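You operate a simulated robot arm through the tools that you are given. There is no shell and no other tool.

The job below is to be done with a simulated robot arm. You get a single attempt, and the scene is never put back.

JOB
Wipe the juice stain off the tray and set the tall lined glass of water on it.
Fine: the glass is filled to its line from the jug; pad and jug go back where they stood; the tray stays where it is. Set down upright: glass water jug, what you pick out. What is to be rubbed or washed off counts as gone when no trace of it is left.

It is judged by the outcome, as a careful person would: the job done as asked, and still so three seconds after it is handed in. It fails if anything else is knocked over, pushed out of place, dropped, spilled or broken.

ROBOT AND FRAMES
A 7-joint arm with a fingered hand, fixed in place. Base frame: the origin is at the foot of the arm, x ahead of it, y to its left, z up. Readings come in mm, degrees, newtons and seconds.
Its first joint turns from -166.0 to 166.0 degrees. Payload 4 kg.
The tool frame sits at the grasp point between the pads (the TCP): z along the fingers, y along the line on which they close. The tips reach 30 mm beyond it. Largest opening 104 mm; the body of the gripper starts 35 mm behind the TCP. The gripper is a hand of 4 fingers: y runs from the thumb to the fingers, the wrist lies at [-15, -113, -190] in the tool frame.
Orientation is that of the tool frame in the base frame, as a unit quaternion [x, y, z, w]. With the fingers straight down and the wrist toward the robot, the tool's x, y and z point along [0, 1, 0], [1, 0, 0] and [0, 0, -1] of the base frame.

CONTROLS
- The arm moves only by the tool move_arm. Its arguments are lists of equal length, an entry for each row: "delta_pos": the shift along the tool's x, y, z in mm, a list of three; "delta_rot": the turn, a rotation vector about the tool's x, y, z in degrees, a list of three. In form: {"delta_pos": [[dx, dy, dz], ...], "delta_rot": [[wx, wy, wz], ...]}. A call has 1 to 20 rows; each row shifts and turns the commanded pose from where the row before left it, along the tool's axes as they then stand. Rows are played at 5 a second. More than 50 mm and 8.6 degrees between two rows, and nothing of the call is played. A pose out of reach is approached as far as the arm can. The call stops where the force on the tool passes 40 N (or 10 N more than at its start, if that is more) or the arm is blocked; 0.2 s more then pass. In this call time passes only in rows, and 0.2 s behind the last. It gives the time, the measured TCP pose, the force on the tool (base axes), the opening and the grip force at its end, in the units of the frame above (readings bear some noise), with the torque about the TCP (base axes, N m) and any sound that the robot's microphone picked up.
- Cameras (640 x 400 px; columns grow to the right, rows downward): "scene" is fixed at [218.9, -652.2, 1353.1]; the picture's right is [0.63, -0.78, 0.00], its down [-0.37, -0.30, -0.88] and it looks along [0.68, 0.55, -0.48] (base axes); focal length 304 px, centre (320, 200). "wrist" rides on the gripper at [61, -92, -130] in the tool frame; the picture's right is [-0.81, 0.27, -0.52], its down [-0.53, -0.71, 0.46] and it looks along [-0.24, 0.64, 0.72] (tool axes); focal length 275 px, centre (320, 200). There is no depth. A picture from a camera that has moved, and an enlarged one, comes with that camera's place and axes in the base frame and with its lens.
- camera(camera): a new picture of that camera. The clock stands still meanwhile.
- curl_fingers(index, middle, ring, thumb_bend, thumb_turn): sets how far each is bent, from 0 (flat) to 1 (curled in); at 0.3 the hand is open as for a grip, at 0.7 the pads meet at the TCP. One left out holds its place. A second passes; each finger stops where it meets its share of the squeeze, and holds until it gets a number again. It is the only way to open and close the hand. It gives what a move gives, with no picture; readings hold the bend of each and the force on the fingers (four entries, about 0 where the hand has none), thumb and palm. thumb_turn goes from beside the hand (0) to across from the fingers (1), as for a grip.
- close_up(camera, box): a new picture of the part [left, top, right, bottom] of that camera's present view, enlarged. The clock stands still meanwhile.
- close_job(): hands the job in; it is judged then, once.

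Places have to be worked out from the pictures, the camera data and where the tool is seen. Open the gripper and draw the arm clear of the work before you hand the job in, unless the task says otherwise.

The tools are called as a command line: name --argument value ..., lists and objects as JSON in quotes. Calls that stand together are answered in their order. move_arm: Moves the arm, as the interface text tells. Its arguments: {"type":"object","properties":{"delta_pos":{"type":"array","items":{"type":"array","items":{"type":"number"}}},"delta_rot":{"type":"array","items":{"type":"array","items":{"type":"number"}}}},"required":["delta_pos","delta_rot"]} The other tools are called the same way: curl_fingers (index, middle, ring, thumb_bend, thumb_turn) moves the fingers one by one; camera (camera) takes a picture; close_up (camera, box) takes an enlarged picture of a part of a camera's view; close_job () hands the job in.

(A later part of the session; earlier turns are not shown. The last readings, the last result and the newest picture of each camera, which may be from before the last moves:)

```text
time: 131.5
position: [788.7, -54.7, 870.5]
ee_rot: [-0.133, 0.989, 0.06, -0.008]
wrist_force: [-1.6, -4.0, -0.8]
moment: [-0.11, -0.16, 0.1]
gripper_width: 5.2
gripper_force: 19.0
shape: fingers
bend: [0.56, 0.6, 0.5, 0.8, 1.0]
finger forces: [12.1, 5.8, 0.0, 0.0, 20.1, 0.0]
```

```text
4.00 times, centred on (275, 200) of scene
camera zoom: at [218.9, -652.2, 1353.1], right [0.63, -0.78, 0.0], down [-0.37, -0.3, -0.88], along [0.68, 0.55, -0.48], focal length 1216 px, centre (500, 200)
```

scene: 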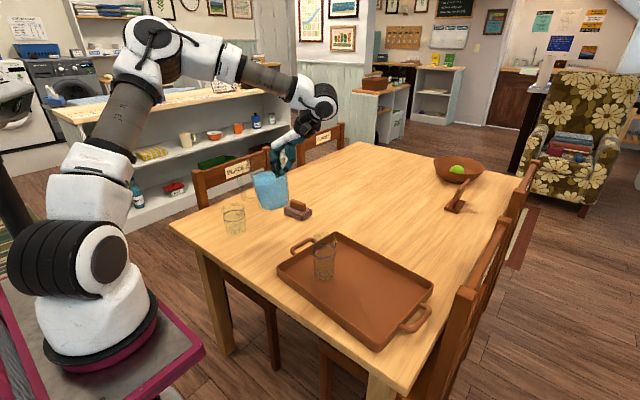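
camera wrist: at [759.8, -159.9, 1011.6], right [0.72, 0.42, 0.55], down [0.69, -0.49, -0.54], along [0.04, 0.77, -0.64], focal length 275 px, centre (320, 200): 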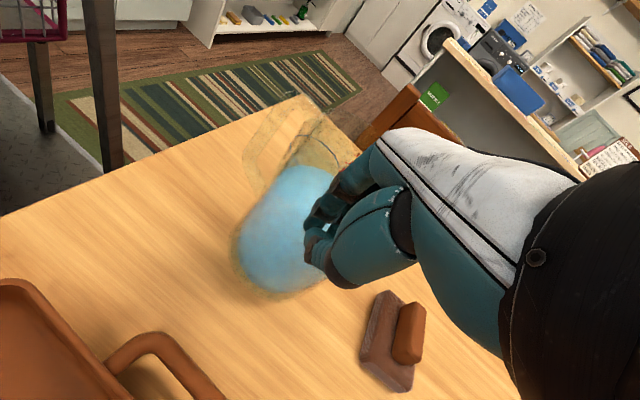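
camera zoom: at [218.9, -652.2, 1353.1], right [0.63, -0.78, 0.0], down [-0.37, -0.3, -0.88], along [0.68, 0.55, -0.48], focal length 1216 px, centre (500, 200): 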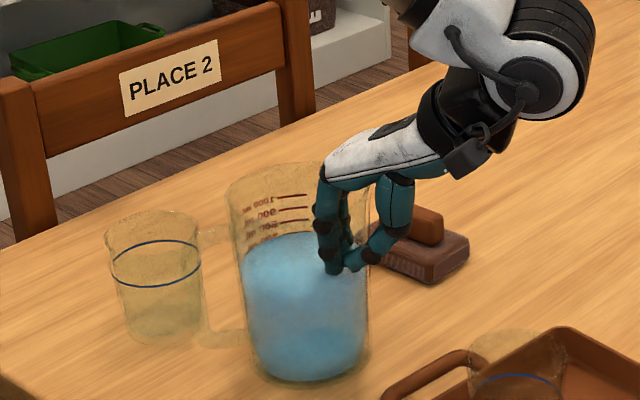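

The jug stands on the table. I release gradually.

curl_fingers --index 0.6 --middle 0.6 --ring 0.46 --thumb_bend 0.86

curl_fingers --index 0.55 --middle 0.55 --ring 0.4 --thumb_bend 0.78

curl_fingers --index 0.47 --middle 0.46 --ring 0.36 --thumb_bend 0.5

close_up --camera "scene" --box '[235, 150, 315, 250]'

camera --camera "wrist"

```text
time: 132.5
position: [789.2, -53.3, 871.5]
ee_rot: [-0.134, 0.989, 0.059, -0.008]
wrist_force: [-1.7, -1.9, -3.8]
moment: [-0.24, -0.14, 0.04]
gripper_width: 6.1
gripper_force: 9.9
shape: fingers
bend: [0.56, 0.58, 0.46, 0.8, 1.0]
finger forces: [6.2, 2.2, 0.0, 0.0, 10.2, 0.1]
```

```text
time: 133.5
position: [788.8, -55.3, 871.3]
ee_rot: [-0.132, 0.989, 0.06, -0.007]
wrist_force: [0.5, -2.2, 0.0]
moment: [-0.05, 0.03, -0.02]
gripper_width: 9.0
gripper_force: 1.7
shape: fingers
bend: [0.55, 0.55, 0.4, 0.77, 1.0]
finger forces: [0.0, 0.1, 0.0, 0.1, 1.7, 0.0]
```

```text
time: 134.5
position: [788.1, -53.6, 871.5]
ee_rot: [-0.133, 0.989, 0.06, -0.007]
wrist_force: [-0.1, 0.1, -0.4]
moment: [0.01, -0.02, -0.03]
gripper_width: 55.1
gripper_force: 0.0
shape: fingers
bend: [0.47, 0.46, 0.36, 0.5, 1.0]
finger forces: [0.0, 0.0, 0.0, 0.0, 0.0, 0.1]
```

```text
4.00 times, centred on (275, 200) of scene
camera zoom: at [218.9, -652.2, 1353.1], right [0.63, -0.78, 0.0], down [-0.37, -0.3, -0.88], along [0.68, 0.55, -0.48], focal length 1216 px, centre (500, 200)
```

zoom: 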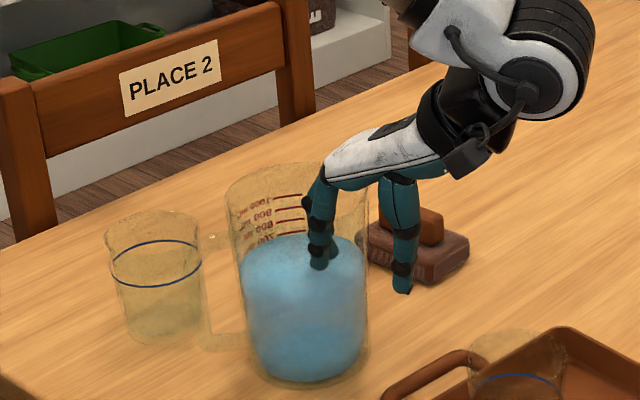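

```text
taken
camera wrist: at [758.8, -174.4, 989.4], right [0.72, 0.42, 0.55], down [0.69, -0.49, -0.54], along [0.04, 0.77, -0.64], focal length 275 px, centre (320, 200)
```

wrist: 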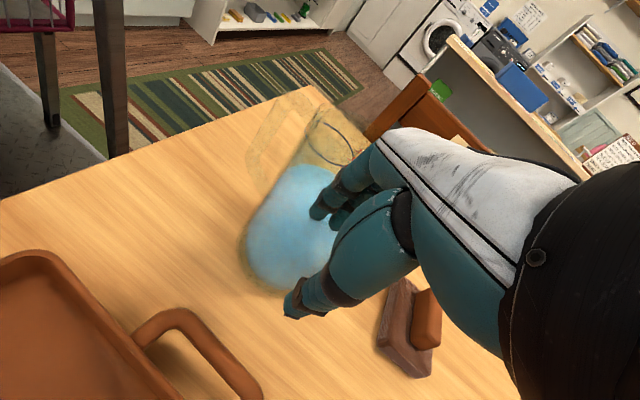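

Standing upright and free. I withdraw vertically, level the hand, and turn back to yaw ~15° in front of the jug's handle.

move_arm --delta_pos '[[0, 2.4, -19.8], [0, 2.4, -19.8], [0, 2.4, -19.8], [0, 2.4, -19.8], [0, 2.4, -19.8], [0, 2.4, -19.8], [0, 0, 0], [0, 0, 0], [0, 0, 0], [0, 0, 0], [0, 0, 0], [0, 0, 0], [0, 0, 0], [0, 0, 0], [0, 0, 0], [0, 0, 0], [0, 0, 0], [0, 0, 0]]' --delta_rot '[[0, 0, 0], [0, 0, 0], [0, 0, 0], [0, 0, 0], [0, 0, 0], [0, 0, 0], [7, 0, 0], [0, 0, 8.2], [0, 0, 8.2], [0, 0, 8.2], [0, 0, 8.2], [0, 0, 8.2], [0, 0, 8.2], [0, 0, 8.2], [0, 0, 8.2], [0, 0, 8.2], [0, 0, 8.2], [0, 0, 8.2]]'

camera --camera "wrist"

camera --camera "scene"

```text
time: 138.3
position: [789.5, -53.9, 990.6]
ee_rot: [0.608, 0.794, 0.0, 0.0]
wrist_force: [0.2, -0.5, 0.3]
moment: [-0.02, 0.03, 0.0]
gripper_width: 55.3
gripper_force: 0.1
shape: fingers
bend: [0.47, 0.46, 0.36, 0.5, 1.0]
finger forces: [0.0, 0.1, 0.0, 0.0, 0.0, 0.0]
```

```text
taken
camera wrist: at [685.7, -20.3, 1120.5], right [0.47, -0.71, 0.52], down [-0.55, -0.7, -0.46], along [0.69, -0.07, -0.72], focal length 275 px, centre (320, 200)
```

wrist: 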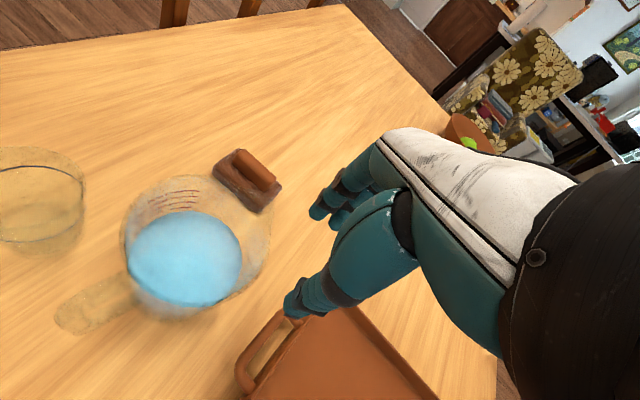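

```text
taken
```

scene: 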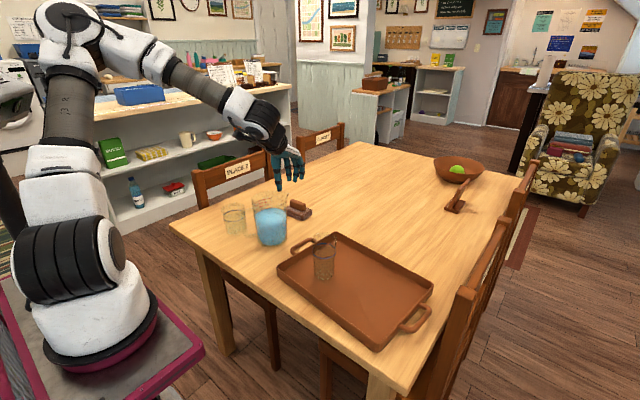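

Now the whole jug is clearly visible from above. I zoom in to measure its centre, handle and spout direction.

close_up --camera "wrist" --box '[40, 160, 300, 350]'

close_up --camera "scene" --box '[225, 170, 305, 255]'

```text
2.11 times, centred on (170, 255) of wrist
camera zoom: at [685.7, -20.3, 1120.5], right [0.47, -0.71, 0.52], down [-0.55, -0.7, -0.46], along [0.69, -0.07, -0.72], focal length 580 px, centre (636, 84)
```

zoom: 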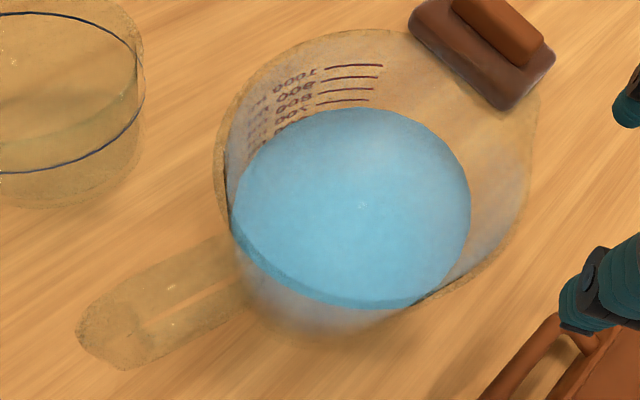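

```text
4.71 times, centred on (265, 212) of scene
camera zoom: at [218.9, -652.2, 1353.1], right [0.63, -0.78, 0.0], down [-0.37, -0.3, -0.88], along [0.68, 0.55, -0.48], focal length 1430 px, centre (579, 141)
```

zoom: 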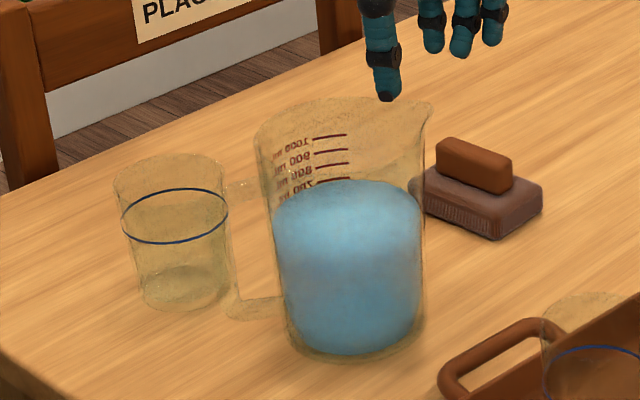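

Measured: jug centre about (780, 14), handle end about (687, 30), spout tip about (845, -14), axis azimuth about -15°. I set yaw 0°, open the fingers, and move to (706, 27, 960), thumb outside the handle and fingers over the near wall.

curl_fingers --index 0.45 --middle 0.45 --ring 0.4 --thumb_bend 0.42 --thumb_turn 1.0

move_arm --delta_pos '[[0, 0, 0], [0, 0, 0], [27, -27.8, 10], [27, -27.8, 10], [27, -27.8, 10]]' --delta_rot '[[0, 0, 7.5], [0, 0, 7.5], [0, 0, 0], [0, 0, 0], [0, 0, 0]]'

camera --camera "wrist"

close_up --camera "scene" --box '[225, 140, 305, 240]'

```text
time: 139.3
position: [789.4, -53.8, 991.1]
ee_rot: [0.606, 0.795, 0.0, 0.001]
wrist_force: [0.1, -0.2, -0.3]
moment: [-0.02, 0.0, 0.04]
gripper_width: 68.4
gripper_force: 0.0
shape: fingers
bend: [0.45, 0.45, 0.4, 0.42, 0.99]
finger forces: [0.1, 0.0, 0.0, 0.1, 0.1, 0.0]
```

```text
time: 140.5
position: [729.8, -76.2, 966.7]
ee_rot: [0.779, 0.627, 0.008, -0.004]
wrist_force: [0.4, 0.2, 0.2]
moment: [-0.01, 0.0, 0.01]
gripper_width: 68.7
gripper_force: 0.0
shape: fingers
bend: [0.45, 0.45, 0.4, 0.42, 0.99]
finger forces: [0.0, 0.1, 0.1, 0.0, 0.0, 0.1]
stopped in row 5: the arm was blocked; the commanded pose is now the measured one
```

```text
taken
camera wrist: at [652.9, 0.0, 1097.2], right [0.09, -0.86, 0.5], down [-0.81, -0.36, -0.47], along [0.58, -0.36, -0.73], focal length 275 px, centre (320, 200)
```

wrist: 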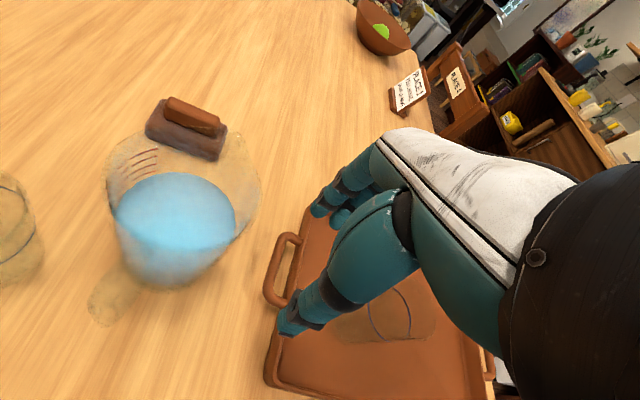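

```text
4.00 times, centred on (265, 190) of scene
camera zoom: at [218.9, -652.2, 1353.1], right [0.63, -0.78, 0.0], down [-0.37, -0.3, -0.88], along [0.68, 0.55, -0.48], focal length 1216 px, centre (540, 240)
```

zoom: 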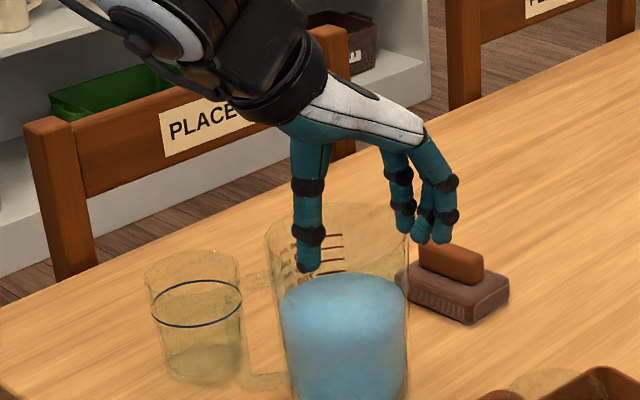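

Blocked again by the elbow posture left from the large yaw. I reset it on the right side: move over the tray at height with yaw ~25°, then return.

move_arm --delta_pos '[[0, 0, -25], [0, 0, -25], [-42, 11.8, 0], [-42, 11.8, 0], [-42, 11.8, 0], [-42, 11.8, 0], [0, 0, 0], [0, 0, 0], [0, 0, 0], [0, 0, 0], [0, 0, 0]]' --delta_rot '[[0, 0, 0], [0, 0, 0], [0, 0, 0], [0, 0, 0], [0, 0, 0], [0, 0, 0], [0, 0, -8], [0, 0, -8], [0, 0, -8], [0, 0, -8], [0, 0, -6]]'

close_up --camera "scene" --box '[0, 0, 100, 390]'

```text
time: 142.9
position: [739.8, -247.8, 1013.7]
ee_rot: [0.53, 0.848, 0.008, -0.001]
wrist_force: [-0.6, 0.6, 0.1]
moment: [0.0, 0.01, -0.04]
gripper_width: 68.8
gripper_force: 0.1
shape: fingers
bend: [0.45, 0.45, 0.4, 0.42, 0.99]
finger forces: [0.0, 0.1, 0.0, 0.0, 0.1, 0.1]
```

```text
1.03 times, centred on (50, 195) of scene (not enlarged: the box is as wide or as high as the picture)
camera zoom: at [218.9, -652.2, 1353.1], right [0.63, -0.78, 0.0], down [-0.37, -0.3, -0.88], along [0.68, 0.55, -0.48], focal length 312 px, centre (597, 205)
```

zoom: 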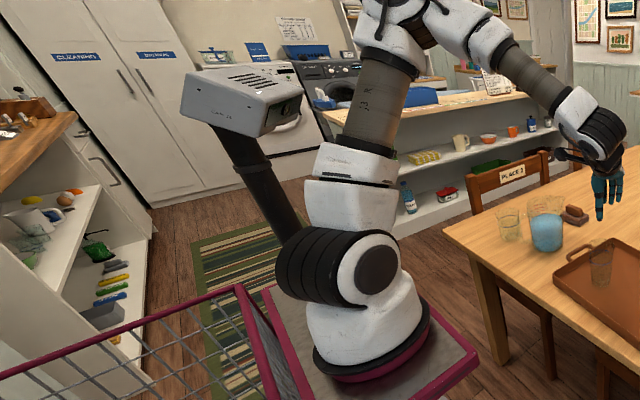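

Good posture again. I set yaw 0° here and travel back to (706, 27, 963).

move_arm --delta_pos '[[0, 0, 0], [0, 0, 0], [0, 0, 0], [0, 0, 0], [39.3, -4.9, 7], [39.3, -4.9, 7], [39.3, -4.9, 7], [39.3, -4.9, 7], [39.3, -4.9, 7], [39.3, -4.9, 7], [39.3, -4.9, 7], [0, 0, 0]]' --delta_rot '[[0, 0, 6.5], [0, 0, 6.5], [0, 0, 6.5], [0, 0, 6.5], [0, 0, 0], [0, 0, 0], [0, 0, 0], [0, 0, 0], [0, 0, 0], [0, 0, 0], [0, 0, 0], [0, 0, 0]]'

camera --camera "wrist"

close_up --camera "scene" --box '[0, 0, 100, 390]'

```text
time: 145.5
position: [709.6, 29.8, 988.8]
ee_rot: [0.71, 0.701, 0.053, -0.045]
wrist_force: [1.3, 0.1, 0.0]
moment: [0.01, -0.01, -0.04]
gripper_width: 68.4
gripper_force: 0.0
shape: fingers
bend: [0.45, 0.45, 0.4, 0.42, 0.99]
finger forces: [0.0, 0.0, 0.0, 0.0, 0.0, 0.0]
```

```text
taken
camera wrist: at [617.1, 72.4, 1123.6], right [0.26, -0.88, 0.4], down [-0.71, -0.45, -0.53], along [0.65, -0.15, -0.74], focal length 275 px, centre (320, 200)
```

wrist: 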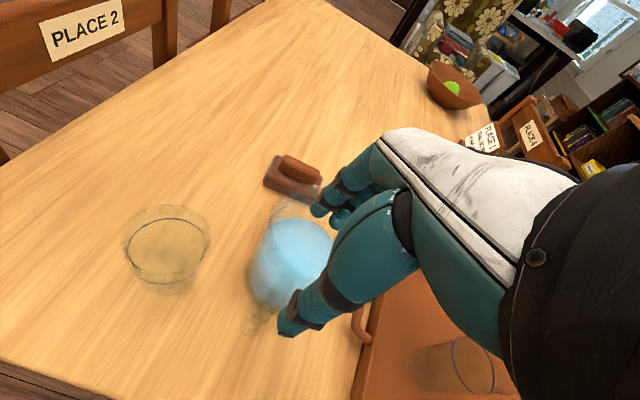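

```text
1.03 times, centred on (50, 195) of scene (not enlarged: the box is as wide or as high as the picture)
camera zoom: at [218.9, -652.2, 1353.1], right [0.63, -0.78, 0.0], down [-0.37, -0.3, -0.88], along [0.68, 0.55, -0.48], focal length 312 px, centre (597, 205)
```

zoom: 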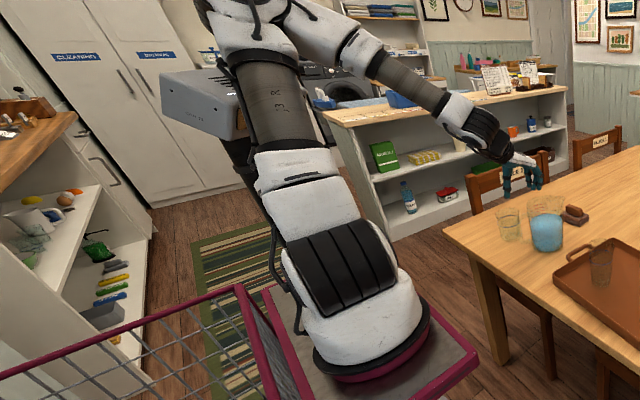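

The arm is too folded here and leans on the springy sensor mast (it returns to place each time). The jug needs to stand a bit farther out and turned slightly. I back off to the right, level the hand and turn to yaw ~62° for another wall grip.

move_arm --delta_pos '[[-39.5, 10.6, -5.4], [-39.5, 10.6, -5.4], [-39.5, 10.6, -5.4], [-39.5, 10.6, -5.4], [0, 0, 0], [0, 0, 0], [0, 0, 0], [0, 0, 0], [0, 0, 0], [0, 0, 0], [0, 0, 0], [0, 0, 0], [0, 0, 0]]' --delta_rot '[[0, 0, 0], [0, 0, 0], [0, 0, 0], [0, 0, 0], [0.59, -7.9, 0], [0, 0, -8], [0, 0, -8], [0, 0, -8], [0, 0, -8], [0, 0, -8], [0, 0, -8], [0, 0, -8], [0, 0, -7]]'

camera --camera "wrist"

close_up --camera "scene" --box '[0, 0, 100, 390]'

```text
time: 148.3
position: [748.8, -130.5, 987.5]
ee_rot: [0.233, 0.97, -0.06, 0.013]
wrist_force: [0.3, -0.5, 0.7]
moment: [-0.01, 0.0, -0.03]
gripper_width: 68.7
gripper_force: 0.0
shape: fingers
bend: [0.45, 0.45, 0.4, 0.42, 0.99]
finger forces: [0.1, 0.1, 0.1, 0.0, 0.0, 0.0]
```

```text
taken
camera wrist: at [653.4, -168.8, 1124.0], right [0.85, -0.06, 0.53], down [0.15, -0.93, -0.35], along [0.51, 0.37, -0.78], focal length 275 px, centre (320, 200)
```

wrist: 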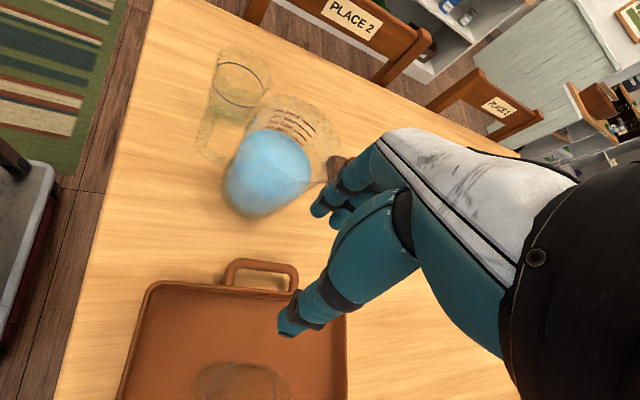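

```text
1.03 times, centred on (50, 195) of scene (not enlarged: the box is as wide or as high as the picture)
camera zoom: at [218.9, -652.2, 1353.1], right [0.63, -0.78, 0.0], down [-0.37, -0.3, -0.88], along [0.68, 0.55, -0.48], focal length 312 px, centre (597, 205)
```

zoom: 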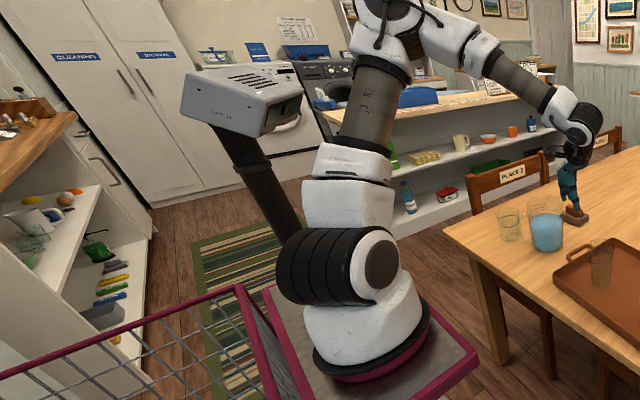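

The mast is back in place. I correct the hand's lean (it was the command that was straight before), set the pinch-ready fingers, and go to the jug's wall at about (747, -43, 960).

curl_fingers --index 0.48 --middle 0.45 --ring 0.36 --thumb_bend 0.5

move_arm --delta_pos '[[0, 0, 0], [20.7, 38.3, 13.5], [20.7, 38.3, 13.5], [0, 0, 0]]' --delta_rot '[[-6.3, 3.03, 0], [0, 0, 0], [0, 0, 0], [0, 0, 0]]'

camera --camera "wrist"

close_up --camera "scene" --box '[225, 150, 315, 250]'

```text
time: 149.3
position: [749.0, -129.9, 988.2]
ee_rot: [0.233, 0.971, -0.061, 0.012]
wrist_force: [0.6, -0.2, -0.8]
moment: [0.01, 0.03, -0.05]
gripper_width: 55.0
gripper_force: 0.0
shape: fingers
bend: [0.48, 0.45, 0.36, 0.5, 1.0]
finger forces: [0.0, 0.0, 0.1, 0.1, 0.0, 0.1]
```

```text
time: 150.3
position: [747.6, -44.2, 959.9]
ee_rot: [0.234, 0.972, -0.001, 0.0]
wrist_force: [0.3, -0.9, 0.6]
moment: [0.02, 0.04, 0.0]
gripper_width: 54.8
gripper_force: 0.1
shape: fingers
bend: [0.48, 0.45, 0.36, 0.5, 1.0]
finger forces: [0.0, 0.1, 0.1, 0.0, 0.0, 0.0]
```

```text
taken
camera wrist: at [651.7, -98.8, 1090.6], right [0.85, -0.12, 0.52], down [0.15, -0.88, -0.45], along [0.51, 0.46, -0.73], focal length 275 px, centre (320, 200)
```

wrist: 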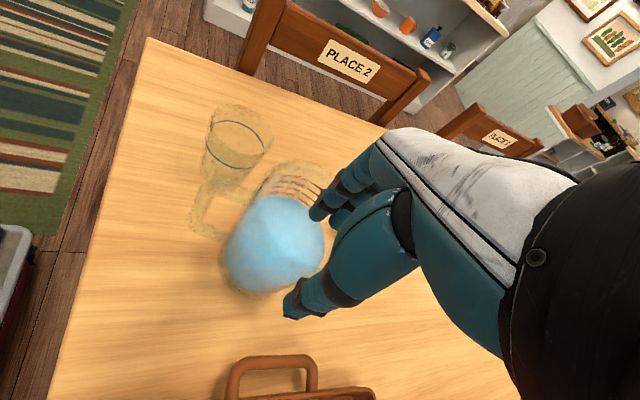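

```text
4.00 times, centred on (270, 200) of scene
camera zoom: at [218.9, -652.2, 1353.1], right [0.63, -0.78, 0.0], down [-0.37, -0.3, -0.88], along [0.68, 0.55, -0.48], focal length 1216 px, centre (520, 200)
```

zoom: 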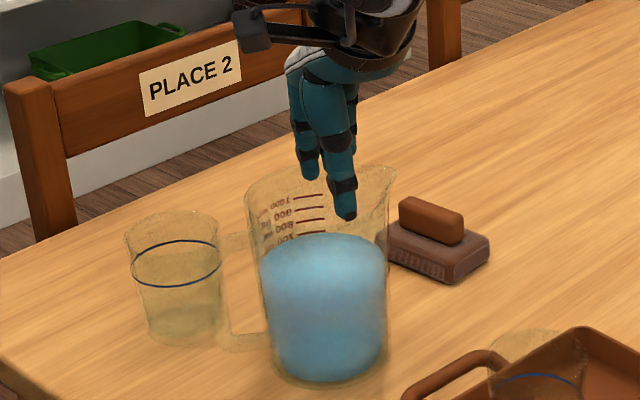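

Exact pose with the thumb outside the near wall. I descend to z ≈ 873 and close onto the wall as before.

move_arm --delta_pos '[[0, 0, 25], [0, 0, 25], [0, 0, 20], [0, 0, 12], [0, 0, 5]]' --delta_rot '[[0, 0, 0], [0, 0, 0], [0, 0, 0], [0, 0, 0], [0, 0, 0]]'

curl_fingers --index 0.54 --middle 0.54 --ring 0.44 --thumb_bend 0.72

close_up --camera "scene" --box '[225, 150, 315, 250]'

close_up --camera "wrist" --box '[170, 120, 390, 330]'

```text
time: 151.5
position: [745.9, -44.3, 873.1]
ee_rot: [0.234, 0.972, -0.001, 0.0]
wrist_force: [0.0, -0.2, 0.4]
moment: [-0.01, 0.02, -0.01]
gripper_width: 54.9
gripper_force: 0.1
shape: fingers
bend: [0.48, 0.45, 0.36, 0.5, 1.0]
finger forces: [0.1, 0.1, 0.0, 0.0, 0.0, 0.0]
```

```text
time: 152.5
position: [747.0, -45.2, 873.1]
ee_rot: [0.235, 0.972, -0.002, -0.001]
wrist_force: [0.9, -0.1, -0.1]
moment: [-0.04, -0.01, -0.05]
gripper_width: 18.9
gripper_force: 0.2
shape: fingers
bend: [0.53, 0.54, 0.44, 0.72, 1.0]
finger forces: [0.3, 0.0, 0.0, 0.0, 0.0, 0.1]
```

```text
4.00 times, centred on (270, 200) of scene
camera zoom: at [218.9, -652.2, 1353.1], right [0.63, -0.78, 0.0], down [-0.37, -0.3, -0.88], along [0.68, 0.55, -0.48], focal length 1216 px, centre (520, 200)
```

zoom: 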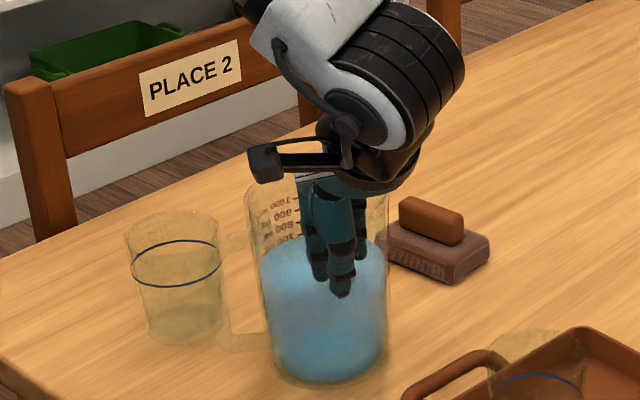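

```text
1.90 times, centred on (280, 225) of wrist
camera zoom: at [651.2, -98.7, 1004.1], right [0.85, -0.12, 0.52], down [0.15, -0.88, -0.45], along [0.51, 0.46, -0.73], focal length 524 px, centre (396, 152)
```

zoom: 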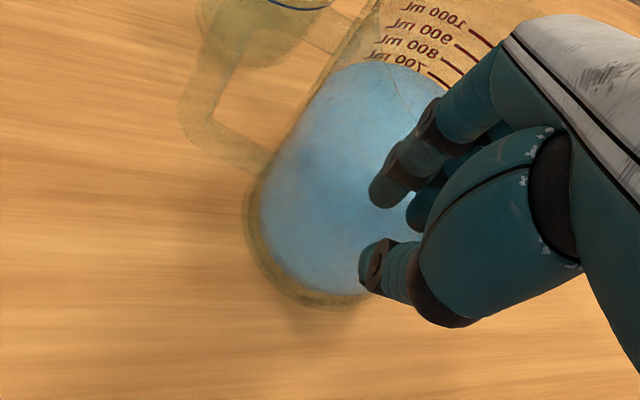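

Positions match the earlier good grip. I close the thumb and squeeze with the proven settings.

curl_fingers --index 0.56 --middle 0.57 --ring 0.45 --thumb_bend 0.82

curl_fingers --index 0.68 --middle 0.65 --ring 0.5 --thumb_bend 0.95

move_arm --delta_pos '[[0, 0, -1.5], [0, 0, -1.5], [0, 0, -1.5], [0, 0, -1.5], [0, 0, -2], [0, 0, -2], [0, 0, -2], [0, 0, -2]]' --delta_rot '[[0, 0, 0], [0, 0, 0], [0, 0, 0], [0, 0, 0], [0, 0, 0], [0, 0, 0], [0, 0, 0], [0, 0, 0]]'

close_up --camera "scene" --box '[225, 150, 315, 250]'

```text
time: 153.5
position: [745.9, -42.3, 873.9]
ee_rot: [0.234, 0.972, 0.0, 0.0]
wrist_force: [-1.0, -2.3, -0.4]
moment: [-0.03, 0.04, -0.02]
gripper_width: 9.7
gripper_force: 3.3
shape: fingers
bend: [0.54, 0.56, 0.45, 0.78, 1.0]
finger forces: [2.0, 0.0, 0.0, 0.1, 4.0, 0.1]
```

```text
time: 154.5
position: [747.1, -44.1, 874.0]
ee_rot: [0.235, 0.972, 0.0, 0.0]
wrist_force: [-0.8, 2.0, 0.3]
moment: [0.18, -0.11, 0.12]
gripper_width: 8.1
gripper_force: 17.0
shape: fingers
bend: [0.54, 0.59, 0.48, 0.79, 1.0]
finger forces: [9.2, 6.2, 1.9, 0.2, 16.9, 0.0]
```

```text
time: 156.3
position: [747.1, -44.2, 887.4]
ee_rot: [0.235, 0.972, -0.001, -0.001]
wrist_force: [0.6, -0.3, -11.5]
moment: [-0.64, 0.32, -0.01]
gripper_width: 7.1
gripper_force: 21.4
shape: fingers
bend: [0.54, 0.61, 0.49, 0.8, 1.0]
finger forces: [16.6, 3.5, 1.2, 0.0, 21.0, 0.0]
```

```text
4.00 times, centred on (270, 200) of scene
camera zoom: at [218.9, -652.2, 1353.1], right [0.63, -0.78, 0.0], down [-0.37, -0.3, -0.88], along [0.68, 0.55, -0.48], focal length 1216 px, centre (520, 200)
```

zoom: 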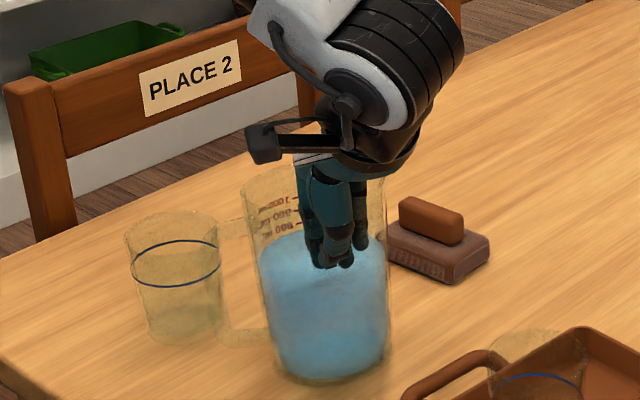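

Held well (11.5 N, moment 0.72 Nm). I raise it a little more, carry it to about (825, 0) while turning it +25°, then level it.

move_arm --delta_pos '[[0, 0, -5], [0, 0, -5], [0, 0, -5], [-7.5, 1.4, 0], [-7.5, 1.1, 0], [-7.5, 0.7, 0], [-7.5, 0.3, 0], [-7.5, 0, 0], [-7.5, -0.4, 0], [-7.5, -0.8, 0], [-7.5, -1.1, 0], [-7.5, -1.5, 0], [-7.5, -1.9, 0], [0, 0, 0], [0, 0, 0], [0, 0, 0], [0, 0, 0]]' --delta_rot '[[0, 0, 0], [0, 0, 0], [0, 0, 0], [0, 0, -2.5], [0, 0, -2.5], [0, 0, -2.5], [0, 0, -2.5], [0, 0, -2.5], [0, 0, -2.5], [0, 0, -2.5], [0, 0, -2.5], [0, 0, -2.5], [0, 0, -2.5], [-2, 0, 0], [-3, 0, 0], [-2, 0, 0], [0, 0, 0]]'

close_up --camera "scene" --box '[235, 150, 325, 250]'

camera --camera "wrist"

```text
time: 159.9
position: [818.8, -68.0, 902.5]
ee_rot: [0.019, 0.998, 0.061, 0.001]
wrist_force: [-0.7, 1.2, -11.4]
moment: [-0.75, -0.02, 0.0]
gripper_width: 6.8
gripper_force: 21.9
shape: fingers
bend: [0.54, 0.61, 0.49, 0.8, 1.0]
finger forces: [16.5, 3.3, 1.3, 0.0, 21.8, 0.1]
```

```text
4.00 times, centred on (280, 200) of scene
camera zoom: at [218.9, -652.2, 1353.1], right [0.63, -0.78, 0.0], down [-0.37, -0.3, -0.88], along [0.68, 0.55, -0.48], focal length 1216 px, centre (480, 200)
```

zoom: 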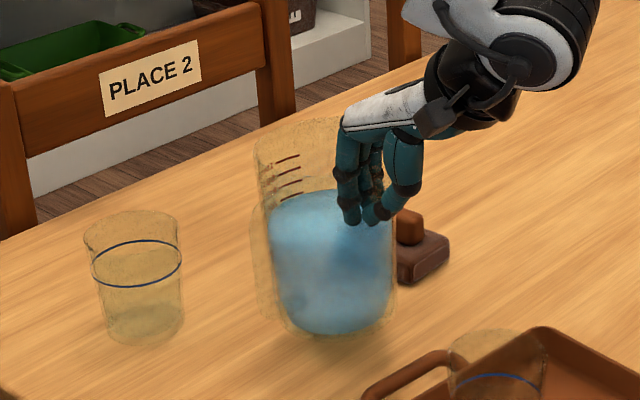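

```text
taken
camera wrist: at [755.0, -172.7, 1020.6], right [0.82, 0.18, 0.55], down [0.51, -0.67, -0.54], along [0.27, 0.72, -0.64], focal length 275 px, centre (320, 200)
```

wrist: 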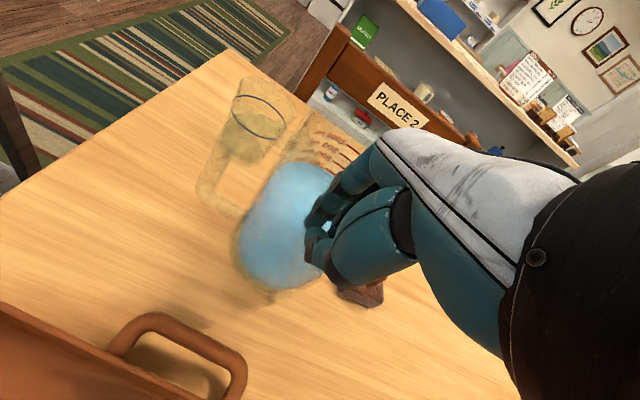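

Level and turned. I lower it onto the table.

move_arm --delta_pos '[[0, -0.6, 5], [0, -0.6, 5], [0, -0.6, 5], [0, -0.5, 4], [0, -0.4, 3], [0, -0.2, 2]]' --delta_rot '[[0, 0, 0], [0, 0, 0], [0, 0, 0], [0, 0, 0], [0, 0, 0], [0, 0, 0]]'

move_arm --delta_pos '[[0, -0.2, 1.5], [0, -0.2, 1.5]]' --delta_rot '[[0, 0, 0], [0, 0, 0]]'

```text
time: 161.3
position: [819.5, -66.4, 879.0]
ee_rot: [0.019, 0.998, 0.061, 0.002]
wrist_force: [0.0, -0.6, -11.7]
moment: [-0.72, 0.01, 0.01]
gripper_width: 7.1
gripper_force: 21.1
shape: fingers
bend: [0.54, 0.61, 0.49, 0.8, 1.0]
finger forces: [16.5, 3.3, 1.3, 0.0, 21.9, 0.1]
```

```text
time: 161.9
position: [818.7, -65.9, 875.6]
ee_rot: [0.019, 0.998, 0.059, 0.0]
wrist_force: [0.2, 0.0, -11.5]
moment: [-0.77, -0.02, 0.02]
gripper_width: 7.2
gripper_force: 21.9
shape: fingers
bend: [0.54, 0.61, 0.49, 0.8, 1.0]
finger forces: [16.4, 3.1, 1.4, 0.0, 21.9, 0.0]
```

move_arm --delta_pos '[[0, -0.2, 1.5], [0, -0.2, 1.5]]' --delta_rot '[[0, 0, 0], [0, 0, 0]]'

move_arm --delta_pos '[[0, -0.1, 1], [0, -0.1, 1]]' --delta_rot '[[0, 0, 0], [0, 0, 0]]'

```text
time: 162.5
position: [819.3, -67.1, 873.0]
ee_rot: [0.018, 0.998, 0.062, 0.001]
wrist_force: [0.2, -0.8, -6.4]
moment: [-0.5, 0.0, 0.0]
gripper_width: 7.2
gripper_force: 20.5
shape: fingers
bend: [0.54, 0.61, 0.49, 0.8, 1.0]
finger forces: [14.1, 3.8, 1.2, 0.1, 21.0, 0.0]
```

```text
time: 163.1
position: [818.7, -66.2, 871.6]
ee_rot: [0.017, 0.998, 0.061, 0.001]
wrist_force: [-0.6, -4.1, 0.4]
moment: [-0.24, 0.01, 0.04]
gripper_width: 7.2
gripper_force: 20.1
shape: fingers
bend: [0.54, 0.61, 0.49, 0.8, 1.0]
finger forces: [13.1, 4.1, 1.3, 0.0, 22.0, 0.0]
```

The jug stands on the table again at about (824, 0). I release gradually and withdraw vertically.

curl_fingers --index 0.6 --middle 0.6 --ring 0.46 --thumb_bend 0.86

curl_fingers --index 0.54 --middle 0.54 --ring 0.4 --thumb_bend 0.78

curl_fingers --index 0.47 --middle 0.46 --ring 0.36 --thumb_bend 0.5

move_arm --delta_pos '[[0, 2.4, -19.8], [0, 2.4, -19.8], [0, 2.4, -19.8], [0, 2.4, -19.8], [0, 2.4, -19.8], [0, 2.4, -19.8], [0, 0, 0]]' --delta_rot '[[0, 0, 0], [0, 0, 0], [0, 0, 0], [0, 0, 0], [0, 0, 0], [0, 0, 0], [7, 0, 0]]'

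camera --camera "scene"

```text
time: 164.1
position: [818.8, -66.4, 869.8]
ee_rot: [0.018, 0.998, 0.062, 0.001]
wrist_force: [0.3, -3.3, 6.5]
moment: [-0.24, 0.07, -0.02]
gripper_width: 7.8
gripper_force: 12.5
shape: fingers
bend: [0.54, 0.59, 0.46, 0.8, 1.0]
finger forces: [9.7, 0.8, 0.0, 0.1, 14.0, 0.1]
```

```text
time: 165.1
position: [818.7, -66.6, 871.5]
ee_rot: [0.018, 0.998, 0.061, 0.0]
wrist_force: [-0.9, -0.9, 5.8]
moment: [-0.06, 0.11, 0.01]
gripper_width: 10.9
gripper_force: 3.7
shape: fingers
bend: [0.53, 0.54, 0.4, 0.78, 1.0]
finger forces: [3.5, 0.0, 0.1, 0.0, 4.5, 0.0]
```

```text
time: 166.1
position: [818.2, -66.3, 871.2]
ee_rot: [0.019, 0.998, 0.06, 0.001]
wrist_force: [1.1, -0.1, -0.9]
moment: [0.0, -0.02, 0.01]
gripper_width: 55.4
gripper_force: 0.1
shape: fingers
bend: [0.47, 0.46, 0.36, 0.5, 1.0]
finger forces: [0.1, 0.0, 0.0, 0.0, 0.0, 0.0]
```

```text
time: 167.7
position: [820.0, -66.5, 990.2]
ee_rot: [0.018, 1.0, -0.001, 0.0]
wrist_force: [-0.5, -1.0, -0.2]
moment: [0.01, 0.03, 0.02]
gripper_width: 55.6
gripper_force: 0.0
shape: fingers
bend: [0.47, 0.46, 0.36, 0.5, 1.0]
finger forces: [0.0, 0.0, 0.1, 0.0, 0.0, 0.1]
```

```text
taken
```

scene: 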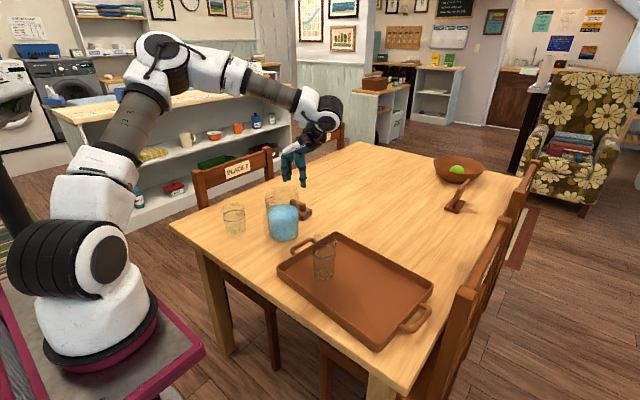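

Posture is good. I rotate to yaw ~25° over on the right first (to keep the elbow clear), then come back to view the jug.

move_arm --delta_pos '[[13.8, -35.5, -2.5], [13.8, -35.5, -2.5], [13.8, -35.5, -2.5], [13.8, -35.5, -2.5], [0, 0, 0], [0, 0, 0], [0, 0, 0], [0, 0, 0], [0, 0, 0], [0, 0, 0], [0, 0, 0], [0, 0, 0]]' --delta_rot '[[0, 0, 0], [0, 0, 0], [0, 0, 0], [0, 0, 0], [0, 0, 7.9], [0, 0, 7.9], [0, 0, 7.9], [0, 0, 7.9], [0, 0, 7.9], [0, 0, 7.9], [0, 0, 7.9], [0, 0, 7.9]]'

move_arm --delta_pos '[[30, 35, 2], [30, 35, 2], [30, 5, 2]]' --delta_rot '[[0, 0, 0], [0, 0, 0], [0, 0, 0]]'

camera --camera "wrist"

close_up --camera "scene" --box '[235, 165, 325, 255]'

```text
time: 170.3
position: [758.7, -206.0, 1001.5]
ee_rot: [0.54, 0.842, 0.0, 0.0]
wrist_force: [0.7, -0.1, 0.7]
moment: [0.03, 0.03, 0.03]
gripper_width: 55.7
gripper_force: 0.1
shape: fingers
bend: [0.47, 0.46, 0.36, 0.5, 1.0]
finger forces: [0.0, 0.0, 0.0, 0.0, 0.0, 0.1]
```

```text
time: 171.1
position: [790.5, -91.7, 993.8]
ee_rot: [0.54, 0.842, 0.0, 0.0]
wrist_force: [-0.4, 0.0, 0.5]
moment: [0.0, 0.02, -0.01]
gripper_width: 55.4
gripper_force: 0.1
shape: fingers
bend: [0.47, 0.46, 0.36, 0.5, 1.0]
finger forces: [0.1, 0.1, 0.1, 0.0, 0.1, 0.0]
```

```text
taken
camera wrist: at [681.7, -76.4, 1124.3], right [0.59, -0.62, 0.52], down [-0.43, -0.78, -0.45], along [0.69, 0.05, -0.73], focal length 275 px, centre (320, 200)
```

wrist: 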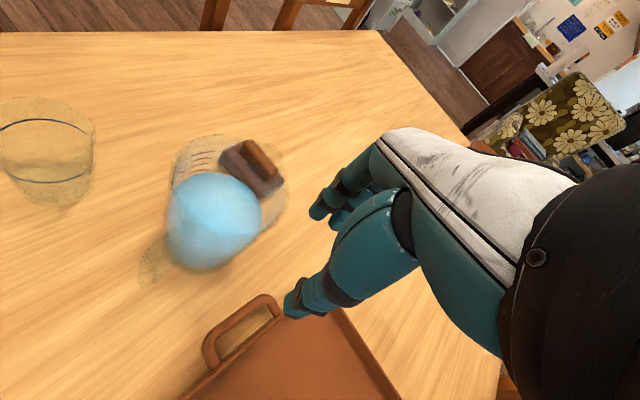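

```text
4.44 times, centred on (280, 210) of scene
camera zoom: at [218.9, -652.2, 1353.1], right [0.63, -0.78, 0.0], down [-0.37, -0.3, -0.88], along [0.68, 0.55, -0.48], focal length 1351 px, centre (498, 156)
```

zoom: 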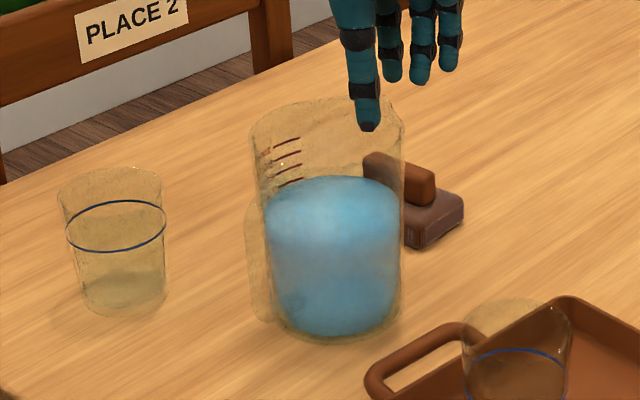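

Clear view of the jug. I zoom in to measure handle end, centre and spout.

close_up --camera "wrist" --box '[110, 110, 310, 310]'

```text
2.00 times, centred on (210, 210) of wrist
camera zoom: at [681.7, -76.4, 1124.3], right [0.59, -0.62, 0.52], down [-0.43, -0.78, -0.45], along [0.69, 0.05, -0.73], focal length 551 px, centre (540, 180)
```

zoom: 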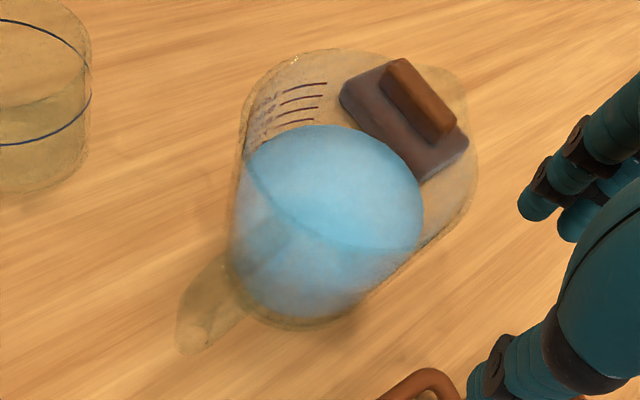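

Jug centre ≈ (828, 6), handle end ≈ (733, -12), axis ≈ +10°; yaw 25° fits well. I open the fingers and move above the handle-side wall, TCP ≈ (758, -4, 960).

curl_fingers --index 0.45 --middle 0.45 --ring 0.4 --thumb_bend 0.38 --thumb_turn 1.0

move_arm --delta_pos '[[31.2, 2.7, 11.3], [31.2, 2.7, 11.3], [31.2, 2.7, 11.3], [0, 0, 0]]' --delta_rot '[[0, 0, 0], [0, 0, 0], [0, 0, 0], [0, 0, 0]]'

camera --camera "wrist"

close_up --camera "scene" --box '[235, 145, 325, 245]'

close_up --camera "scene" --box '[0, 0, 100, 390]'

```text
time: 172.1
position: [790.2, -91.6, 993.5]
ee_rot: [0.54, 0.842, -0.001, -0.002]
wrist_force: [0.5, -0.8, -0.4]
moment: [-0.01, 0.0, -0.04]
gripper_width: 73.8
gripper_force: 0.0
shape: fingers
bend: [0.45, 0.45, 0.4, 0.38, 0.99]
finger forces: [0.0, 0.0, 0.0, 0.0, 0.0, 0.0]
```

```text
time: 173.1
position: [757.8, -6.4, 961.3]
ee_rot: [0.54, 0.842, -0.001, 0.0]
wrist_force: [-1.2, 0.6, 0.4]
moment: [0.0, 0.01, 0.01]
gripper_width: 73.3
gripper_force: 0.1
shape: fingers
bend: [0.45, 0.45, 0.4, 0.38, 0.99]
finger forces: [0.0, 0.0, 0.0, 0.0, 0.1, 0.1]
```

```text
taken
camera wrist: at [649.1, 11.0, 1091.0], right [0.59, -0.62, 0.52], down [-0.43, -0.78, -0.45], along [0.69, 0.05, -0.73], focal length 275 px, centre (320, 200)
```

wrist: 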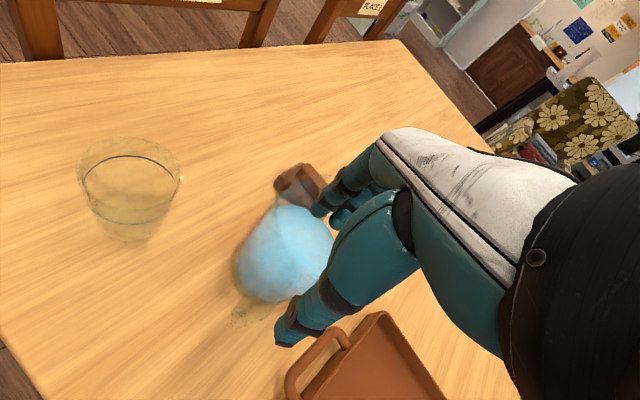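

```text
4.00 times, centred on (280, 195) of scene
camera zoom: at [218.9, -652.2, 1353.1], right [0.63, -0.78, 0.0], down [-0.37, -0.3, -0.88], along [0.68, 0.55, -0.48], focal length 1216 px, centre (480, 220)
```

zoom: 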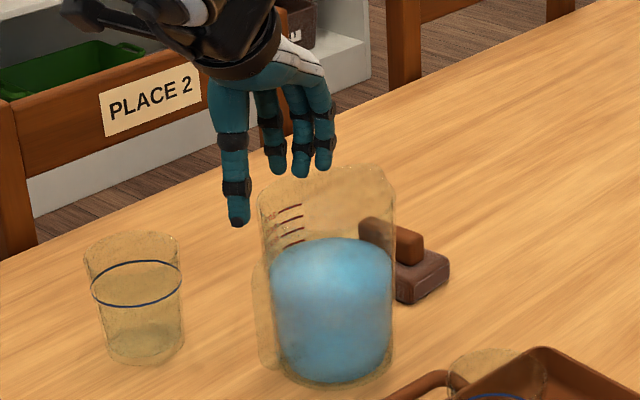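

```text
1.03 times, centred on (50, 195) of scene (not enlarged: the box is as wide or as high as the picture)
camera zoom: at [218.9, -652.2, 1353.1], right [0.63, -0.78, 0.0], down [-0.37, -0.3, -0.88], along [0.68, 0.55, -0.48], focal length 312 px, centre (597, 205)
```

zoom: 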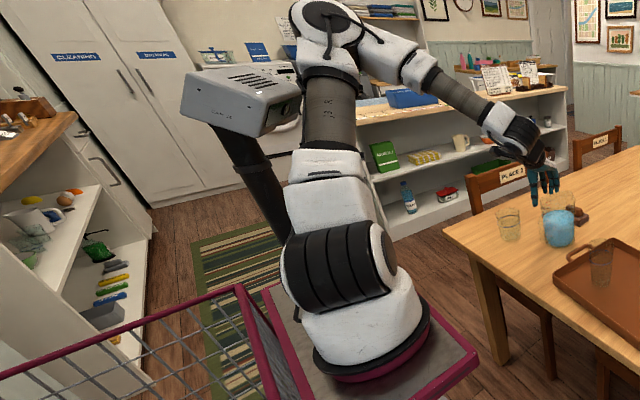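

All exact and clear of the mast. The thumb will pass about 16 mm outside the handle, the fingers about 14 mm inside the wall, so I descend to z ≈ 873.

move_arm --delta_pos '[[0, 0, 25], [0, 0, 25], [0, 0, 20], [0, 0, 12], [0, 0, 6]]' --delta_rot '[[0, 0, 0], [0, 0, 0], [0, 0, 0], [0, 0, 0], [0, 0, 0]]'

close_up --camera "scene" --box '[235, 155, 325, 245]'

close_up --camera "wrist" --box '[180, 150, 380, 370]'

```text
time: 174.3
position: [757.1, -5.3, 872.8]
ee_rot: [0.54, 0.842, -0.001, 0.0]
wrist_force: [-0.4, 0.4, 0.0]
moment: [0.0, 0.04, 0.0]
gripper_width: 73.5
gripper_force: 0.0
shape: fingers
bend: [0.45, 0.45, 0.4, 0.38, 0.99]
finger forces: [0.0, 0.0, 0.1, 0.0, 0.0, 0.0]
```

```text
4.44 times, centred on (280, 200) of scene
camera zoom: at [218.9, -652.2, 1353.1], right [0.63, -0.78, 0.0], down [-0.37, -0.3, -0.88], along [0.68, 0.55, -0.48], focal length 1351 px, centre (498, 200)
```

zoom: 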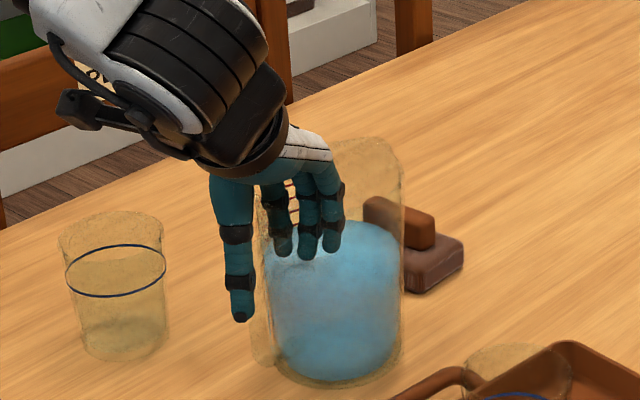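

```text
1.82 times, centred on (280, 260) of wrist
camera zoom: at [648.7, 10.3, 1002.8], right [0.59, -0.62, 0.52], down [-0.43, -0.78, -0.45], along [0.69, 0.05, -0.73], focal length 500 px, centre (393, 91)
```

zoom: 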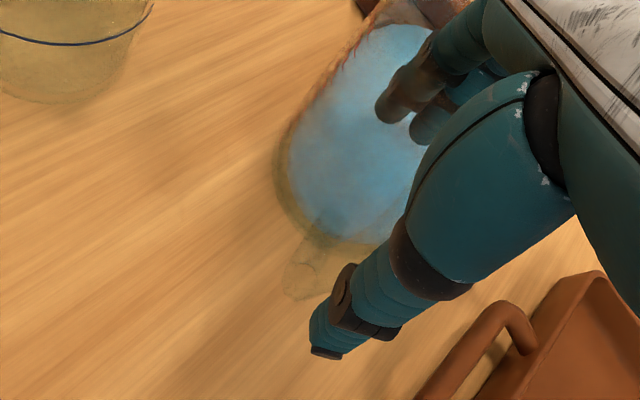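

Placed as planned: fingers inside, thumb beyond the handle. I close in steps.

curl_fingers --index 0.54 --middle 0.54 --ring 0.5 --thumb_bend 0.47

curl_fingers --index 0.56 --middle 0.56 --ring 0.52 --thumb_bend 0.53

close_up --camera "scene" --box '[235, 155, 325, 245]'

close_up --camera "wrist" --box '[180, 150, 380, 370]'

```text
time: 175.3
position: [756.9, -6.1, 872.4]
ee_rot: [0.539, 0.842, -0.001, -0.001]
wrist_force: [-3.2, -0.5, -0.1]
moment: [-0.01, -0.04, -0.01]
gripper_width: 57.8
gripper_force: 2.8
shape: fingers
bend: [0.52, 0.54, 0.5, 0.44, 0.99]
finger forces: [1.4, 0.0, 0.0, 0.0, 4.0, 0.0]
```

```text
time: 176.3
position: [755.9, -6.9, 872.1]
ee_rot: [0.54, 0.842, -0.001, 0.0]
wrist_force: [-3.2, -1.2, 0.4]
moment: [0.04, -0.1, -0.01]
gripper_width: 55.9
gripper_force: 6.5
shape: fingers
bend: [0.52, 0.55, 0.52, 0.47, 0.99]
finger forces: [3.9, 1.0, 0.0, 0.1, 8.7, 0.0]
```

```text
4.44 times, centred on (280, 200) of scene
camera zoom: at [218.9, -652.2, 1353.1], right [0.63, -0.78, 0.0], down [-0.37, -0.3, -0.88], along [0.68, 0.55, -0.48], focal length 1351 px, centre (498, 200)
```

zoom: 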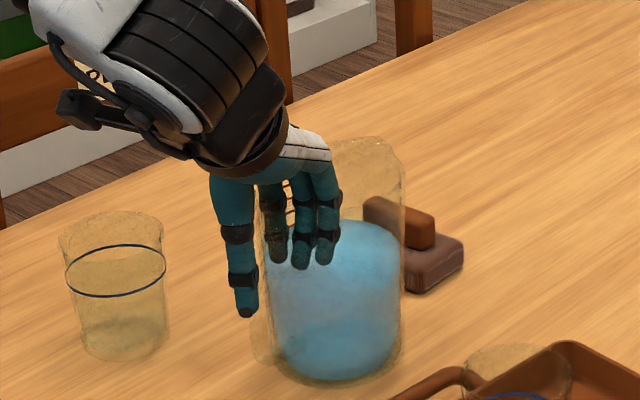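

```text
1.82 times, centred on (280, 260) of wrist
camera zoom: at [648.6, 10.4, 1003.0], right [0.59, -0.62, 0.52], down [-0.43, -0.78, -0.45], along [0.69, 0.05, -0.73], focal length 500 px, centre (393, 91)
```

zoom: 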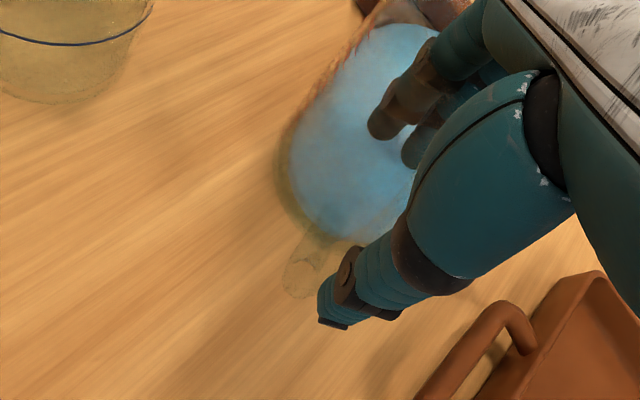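

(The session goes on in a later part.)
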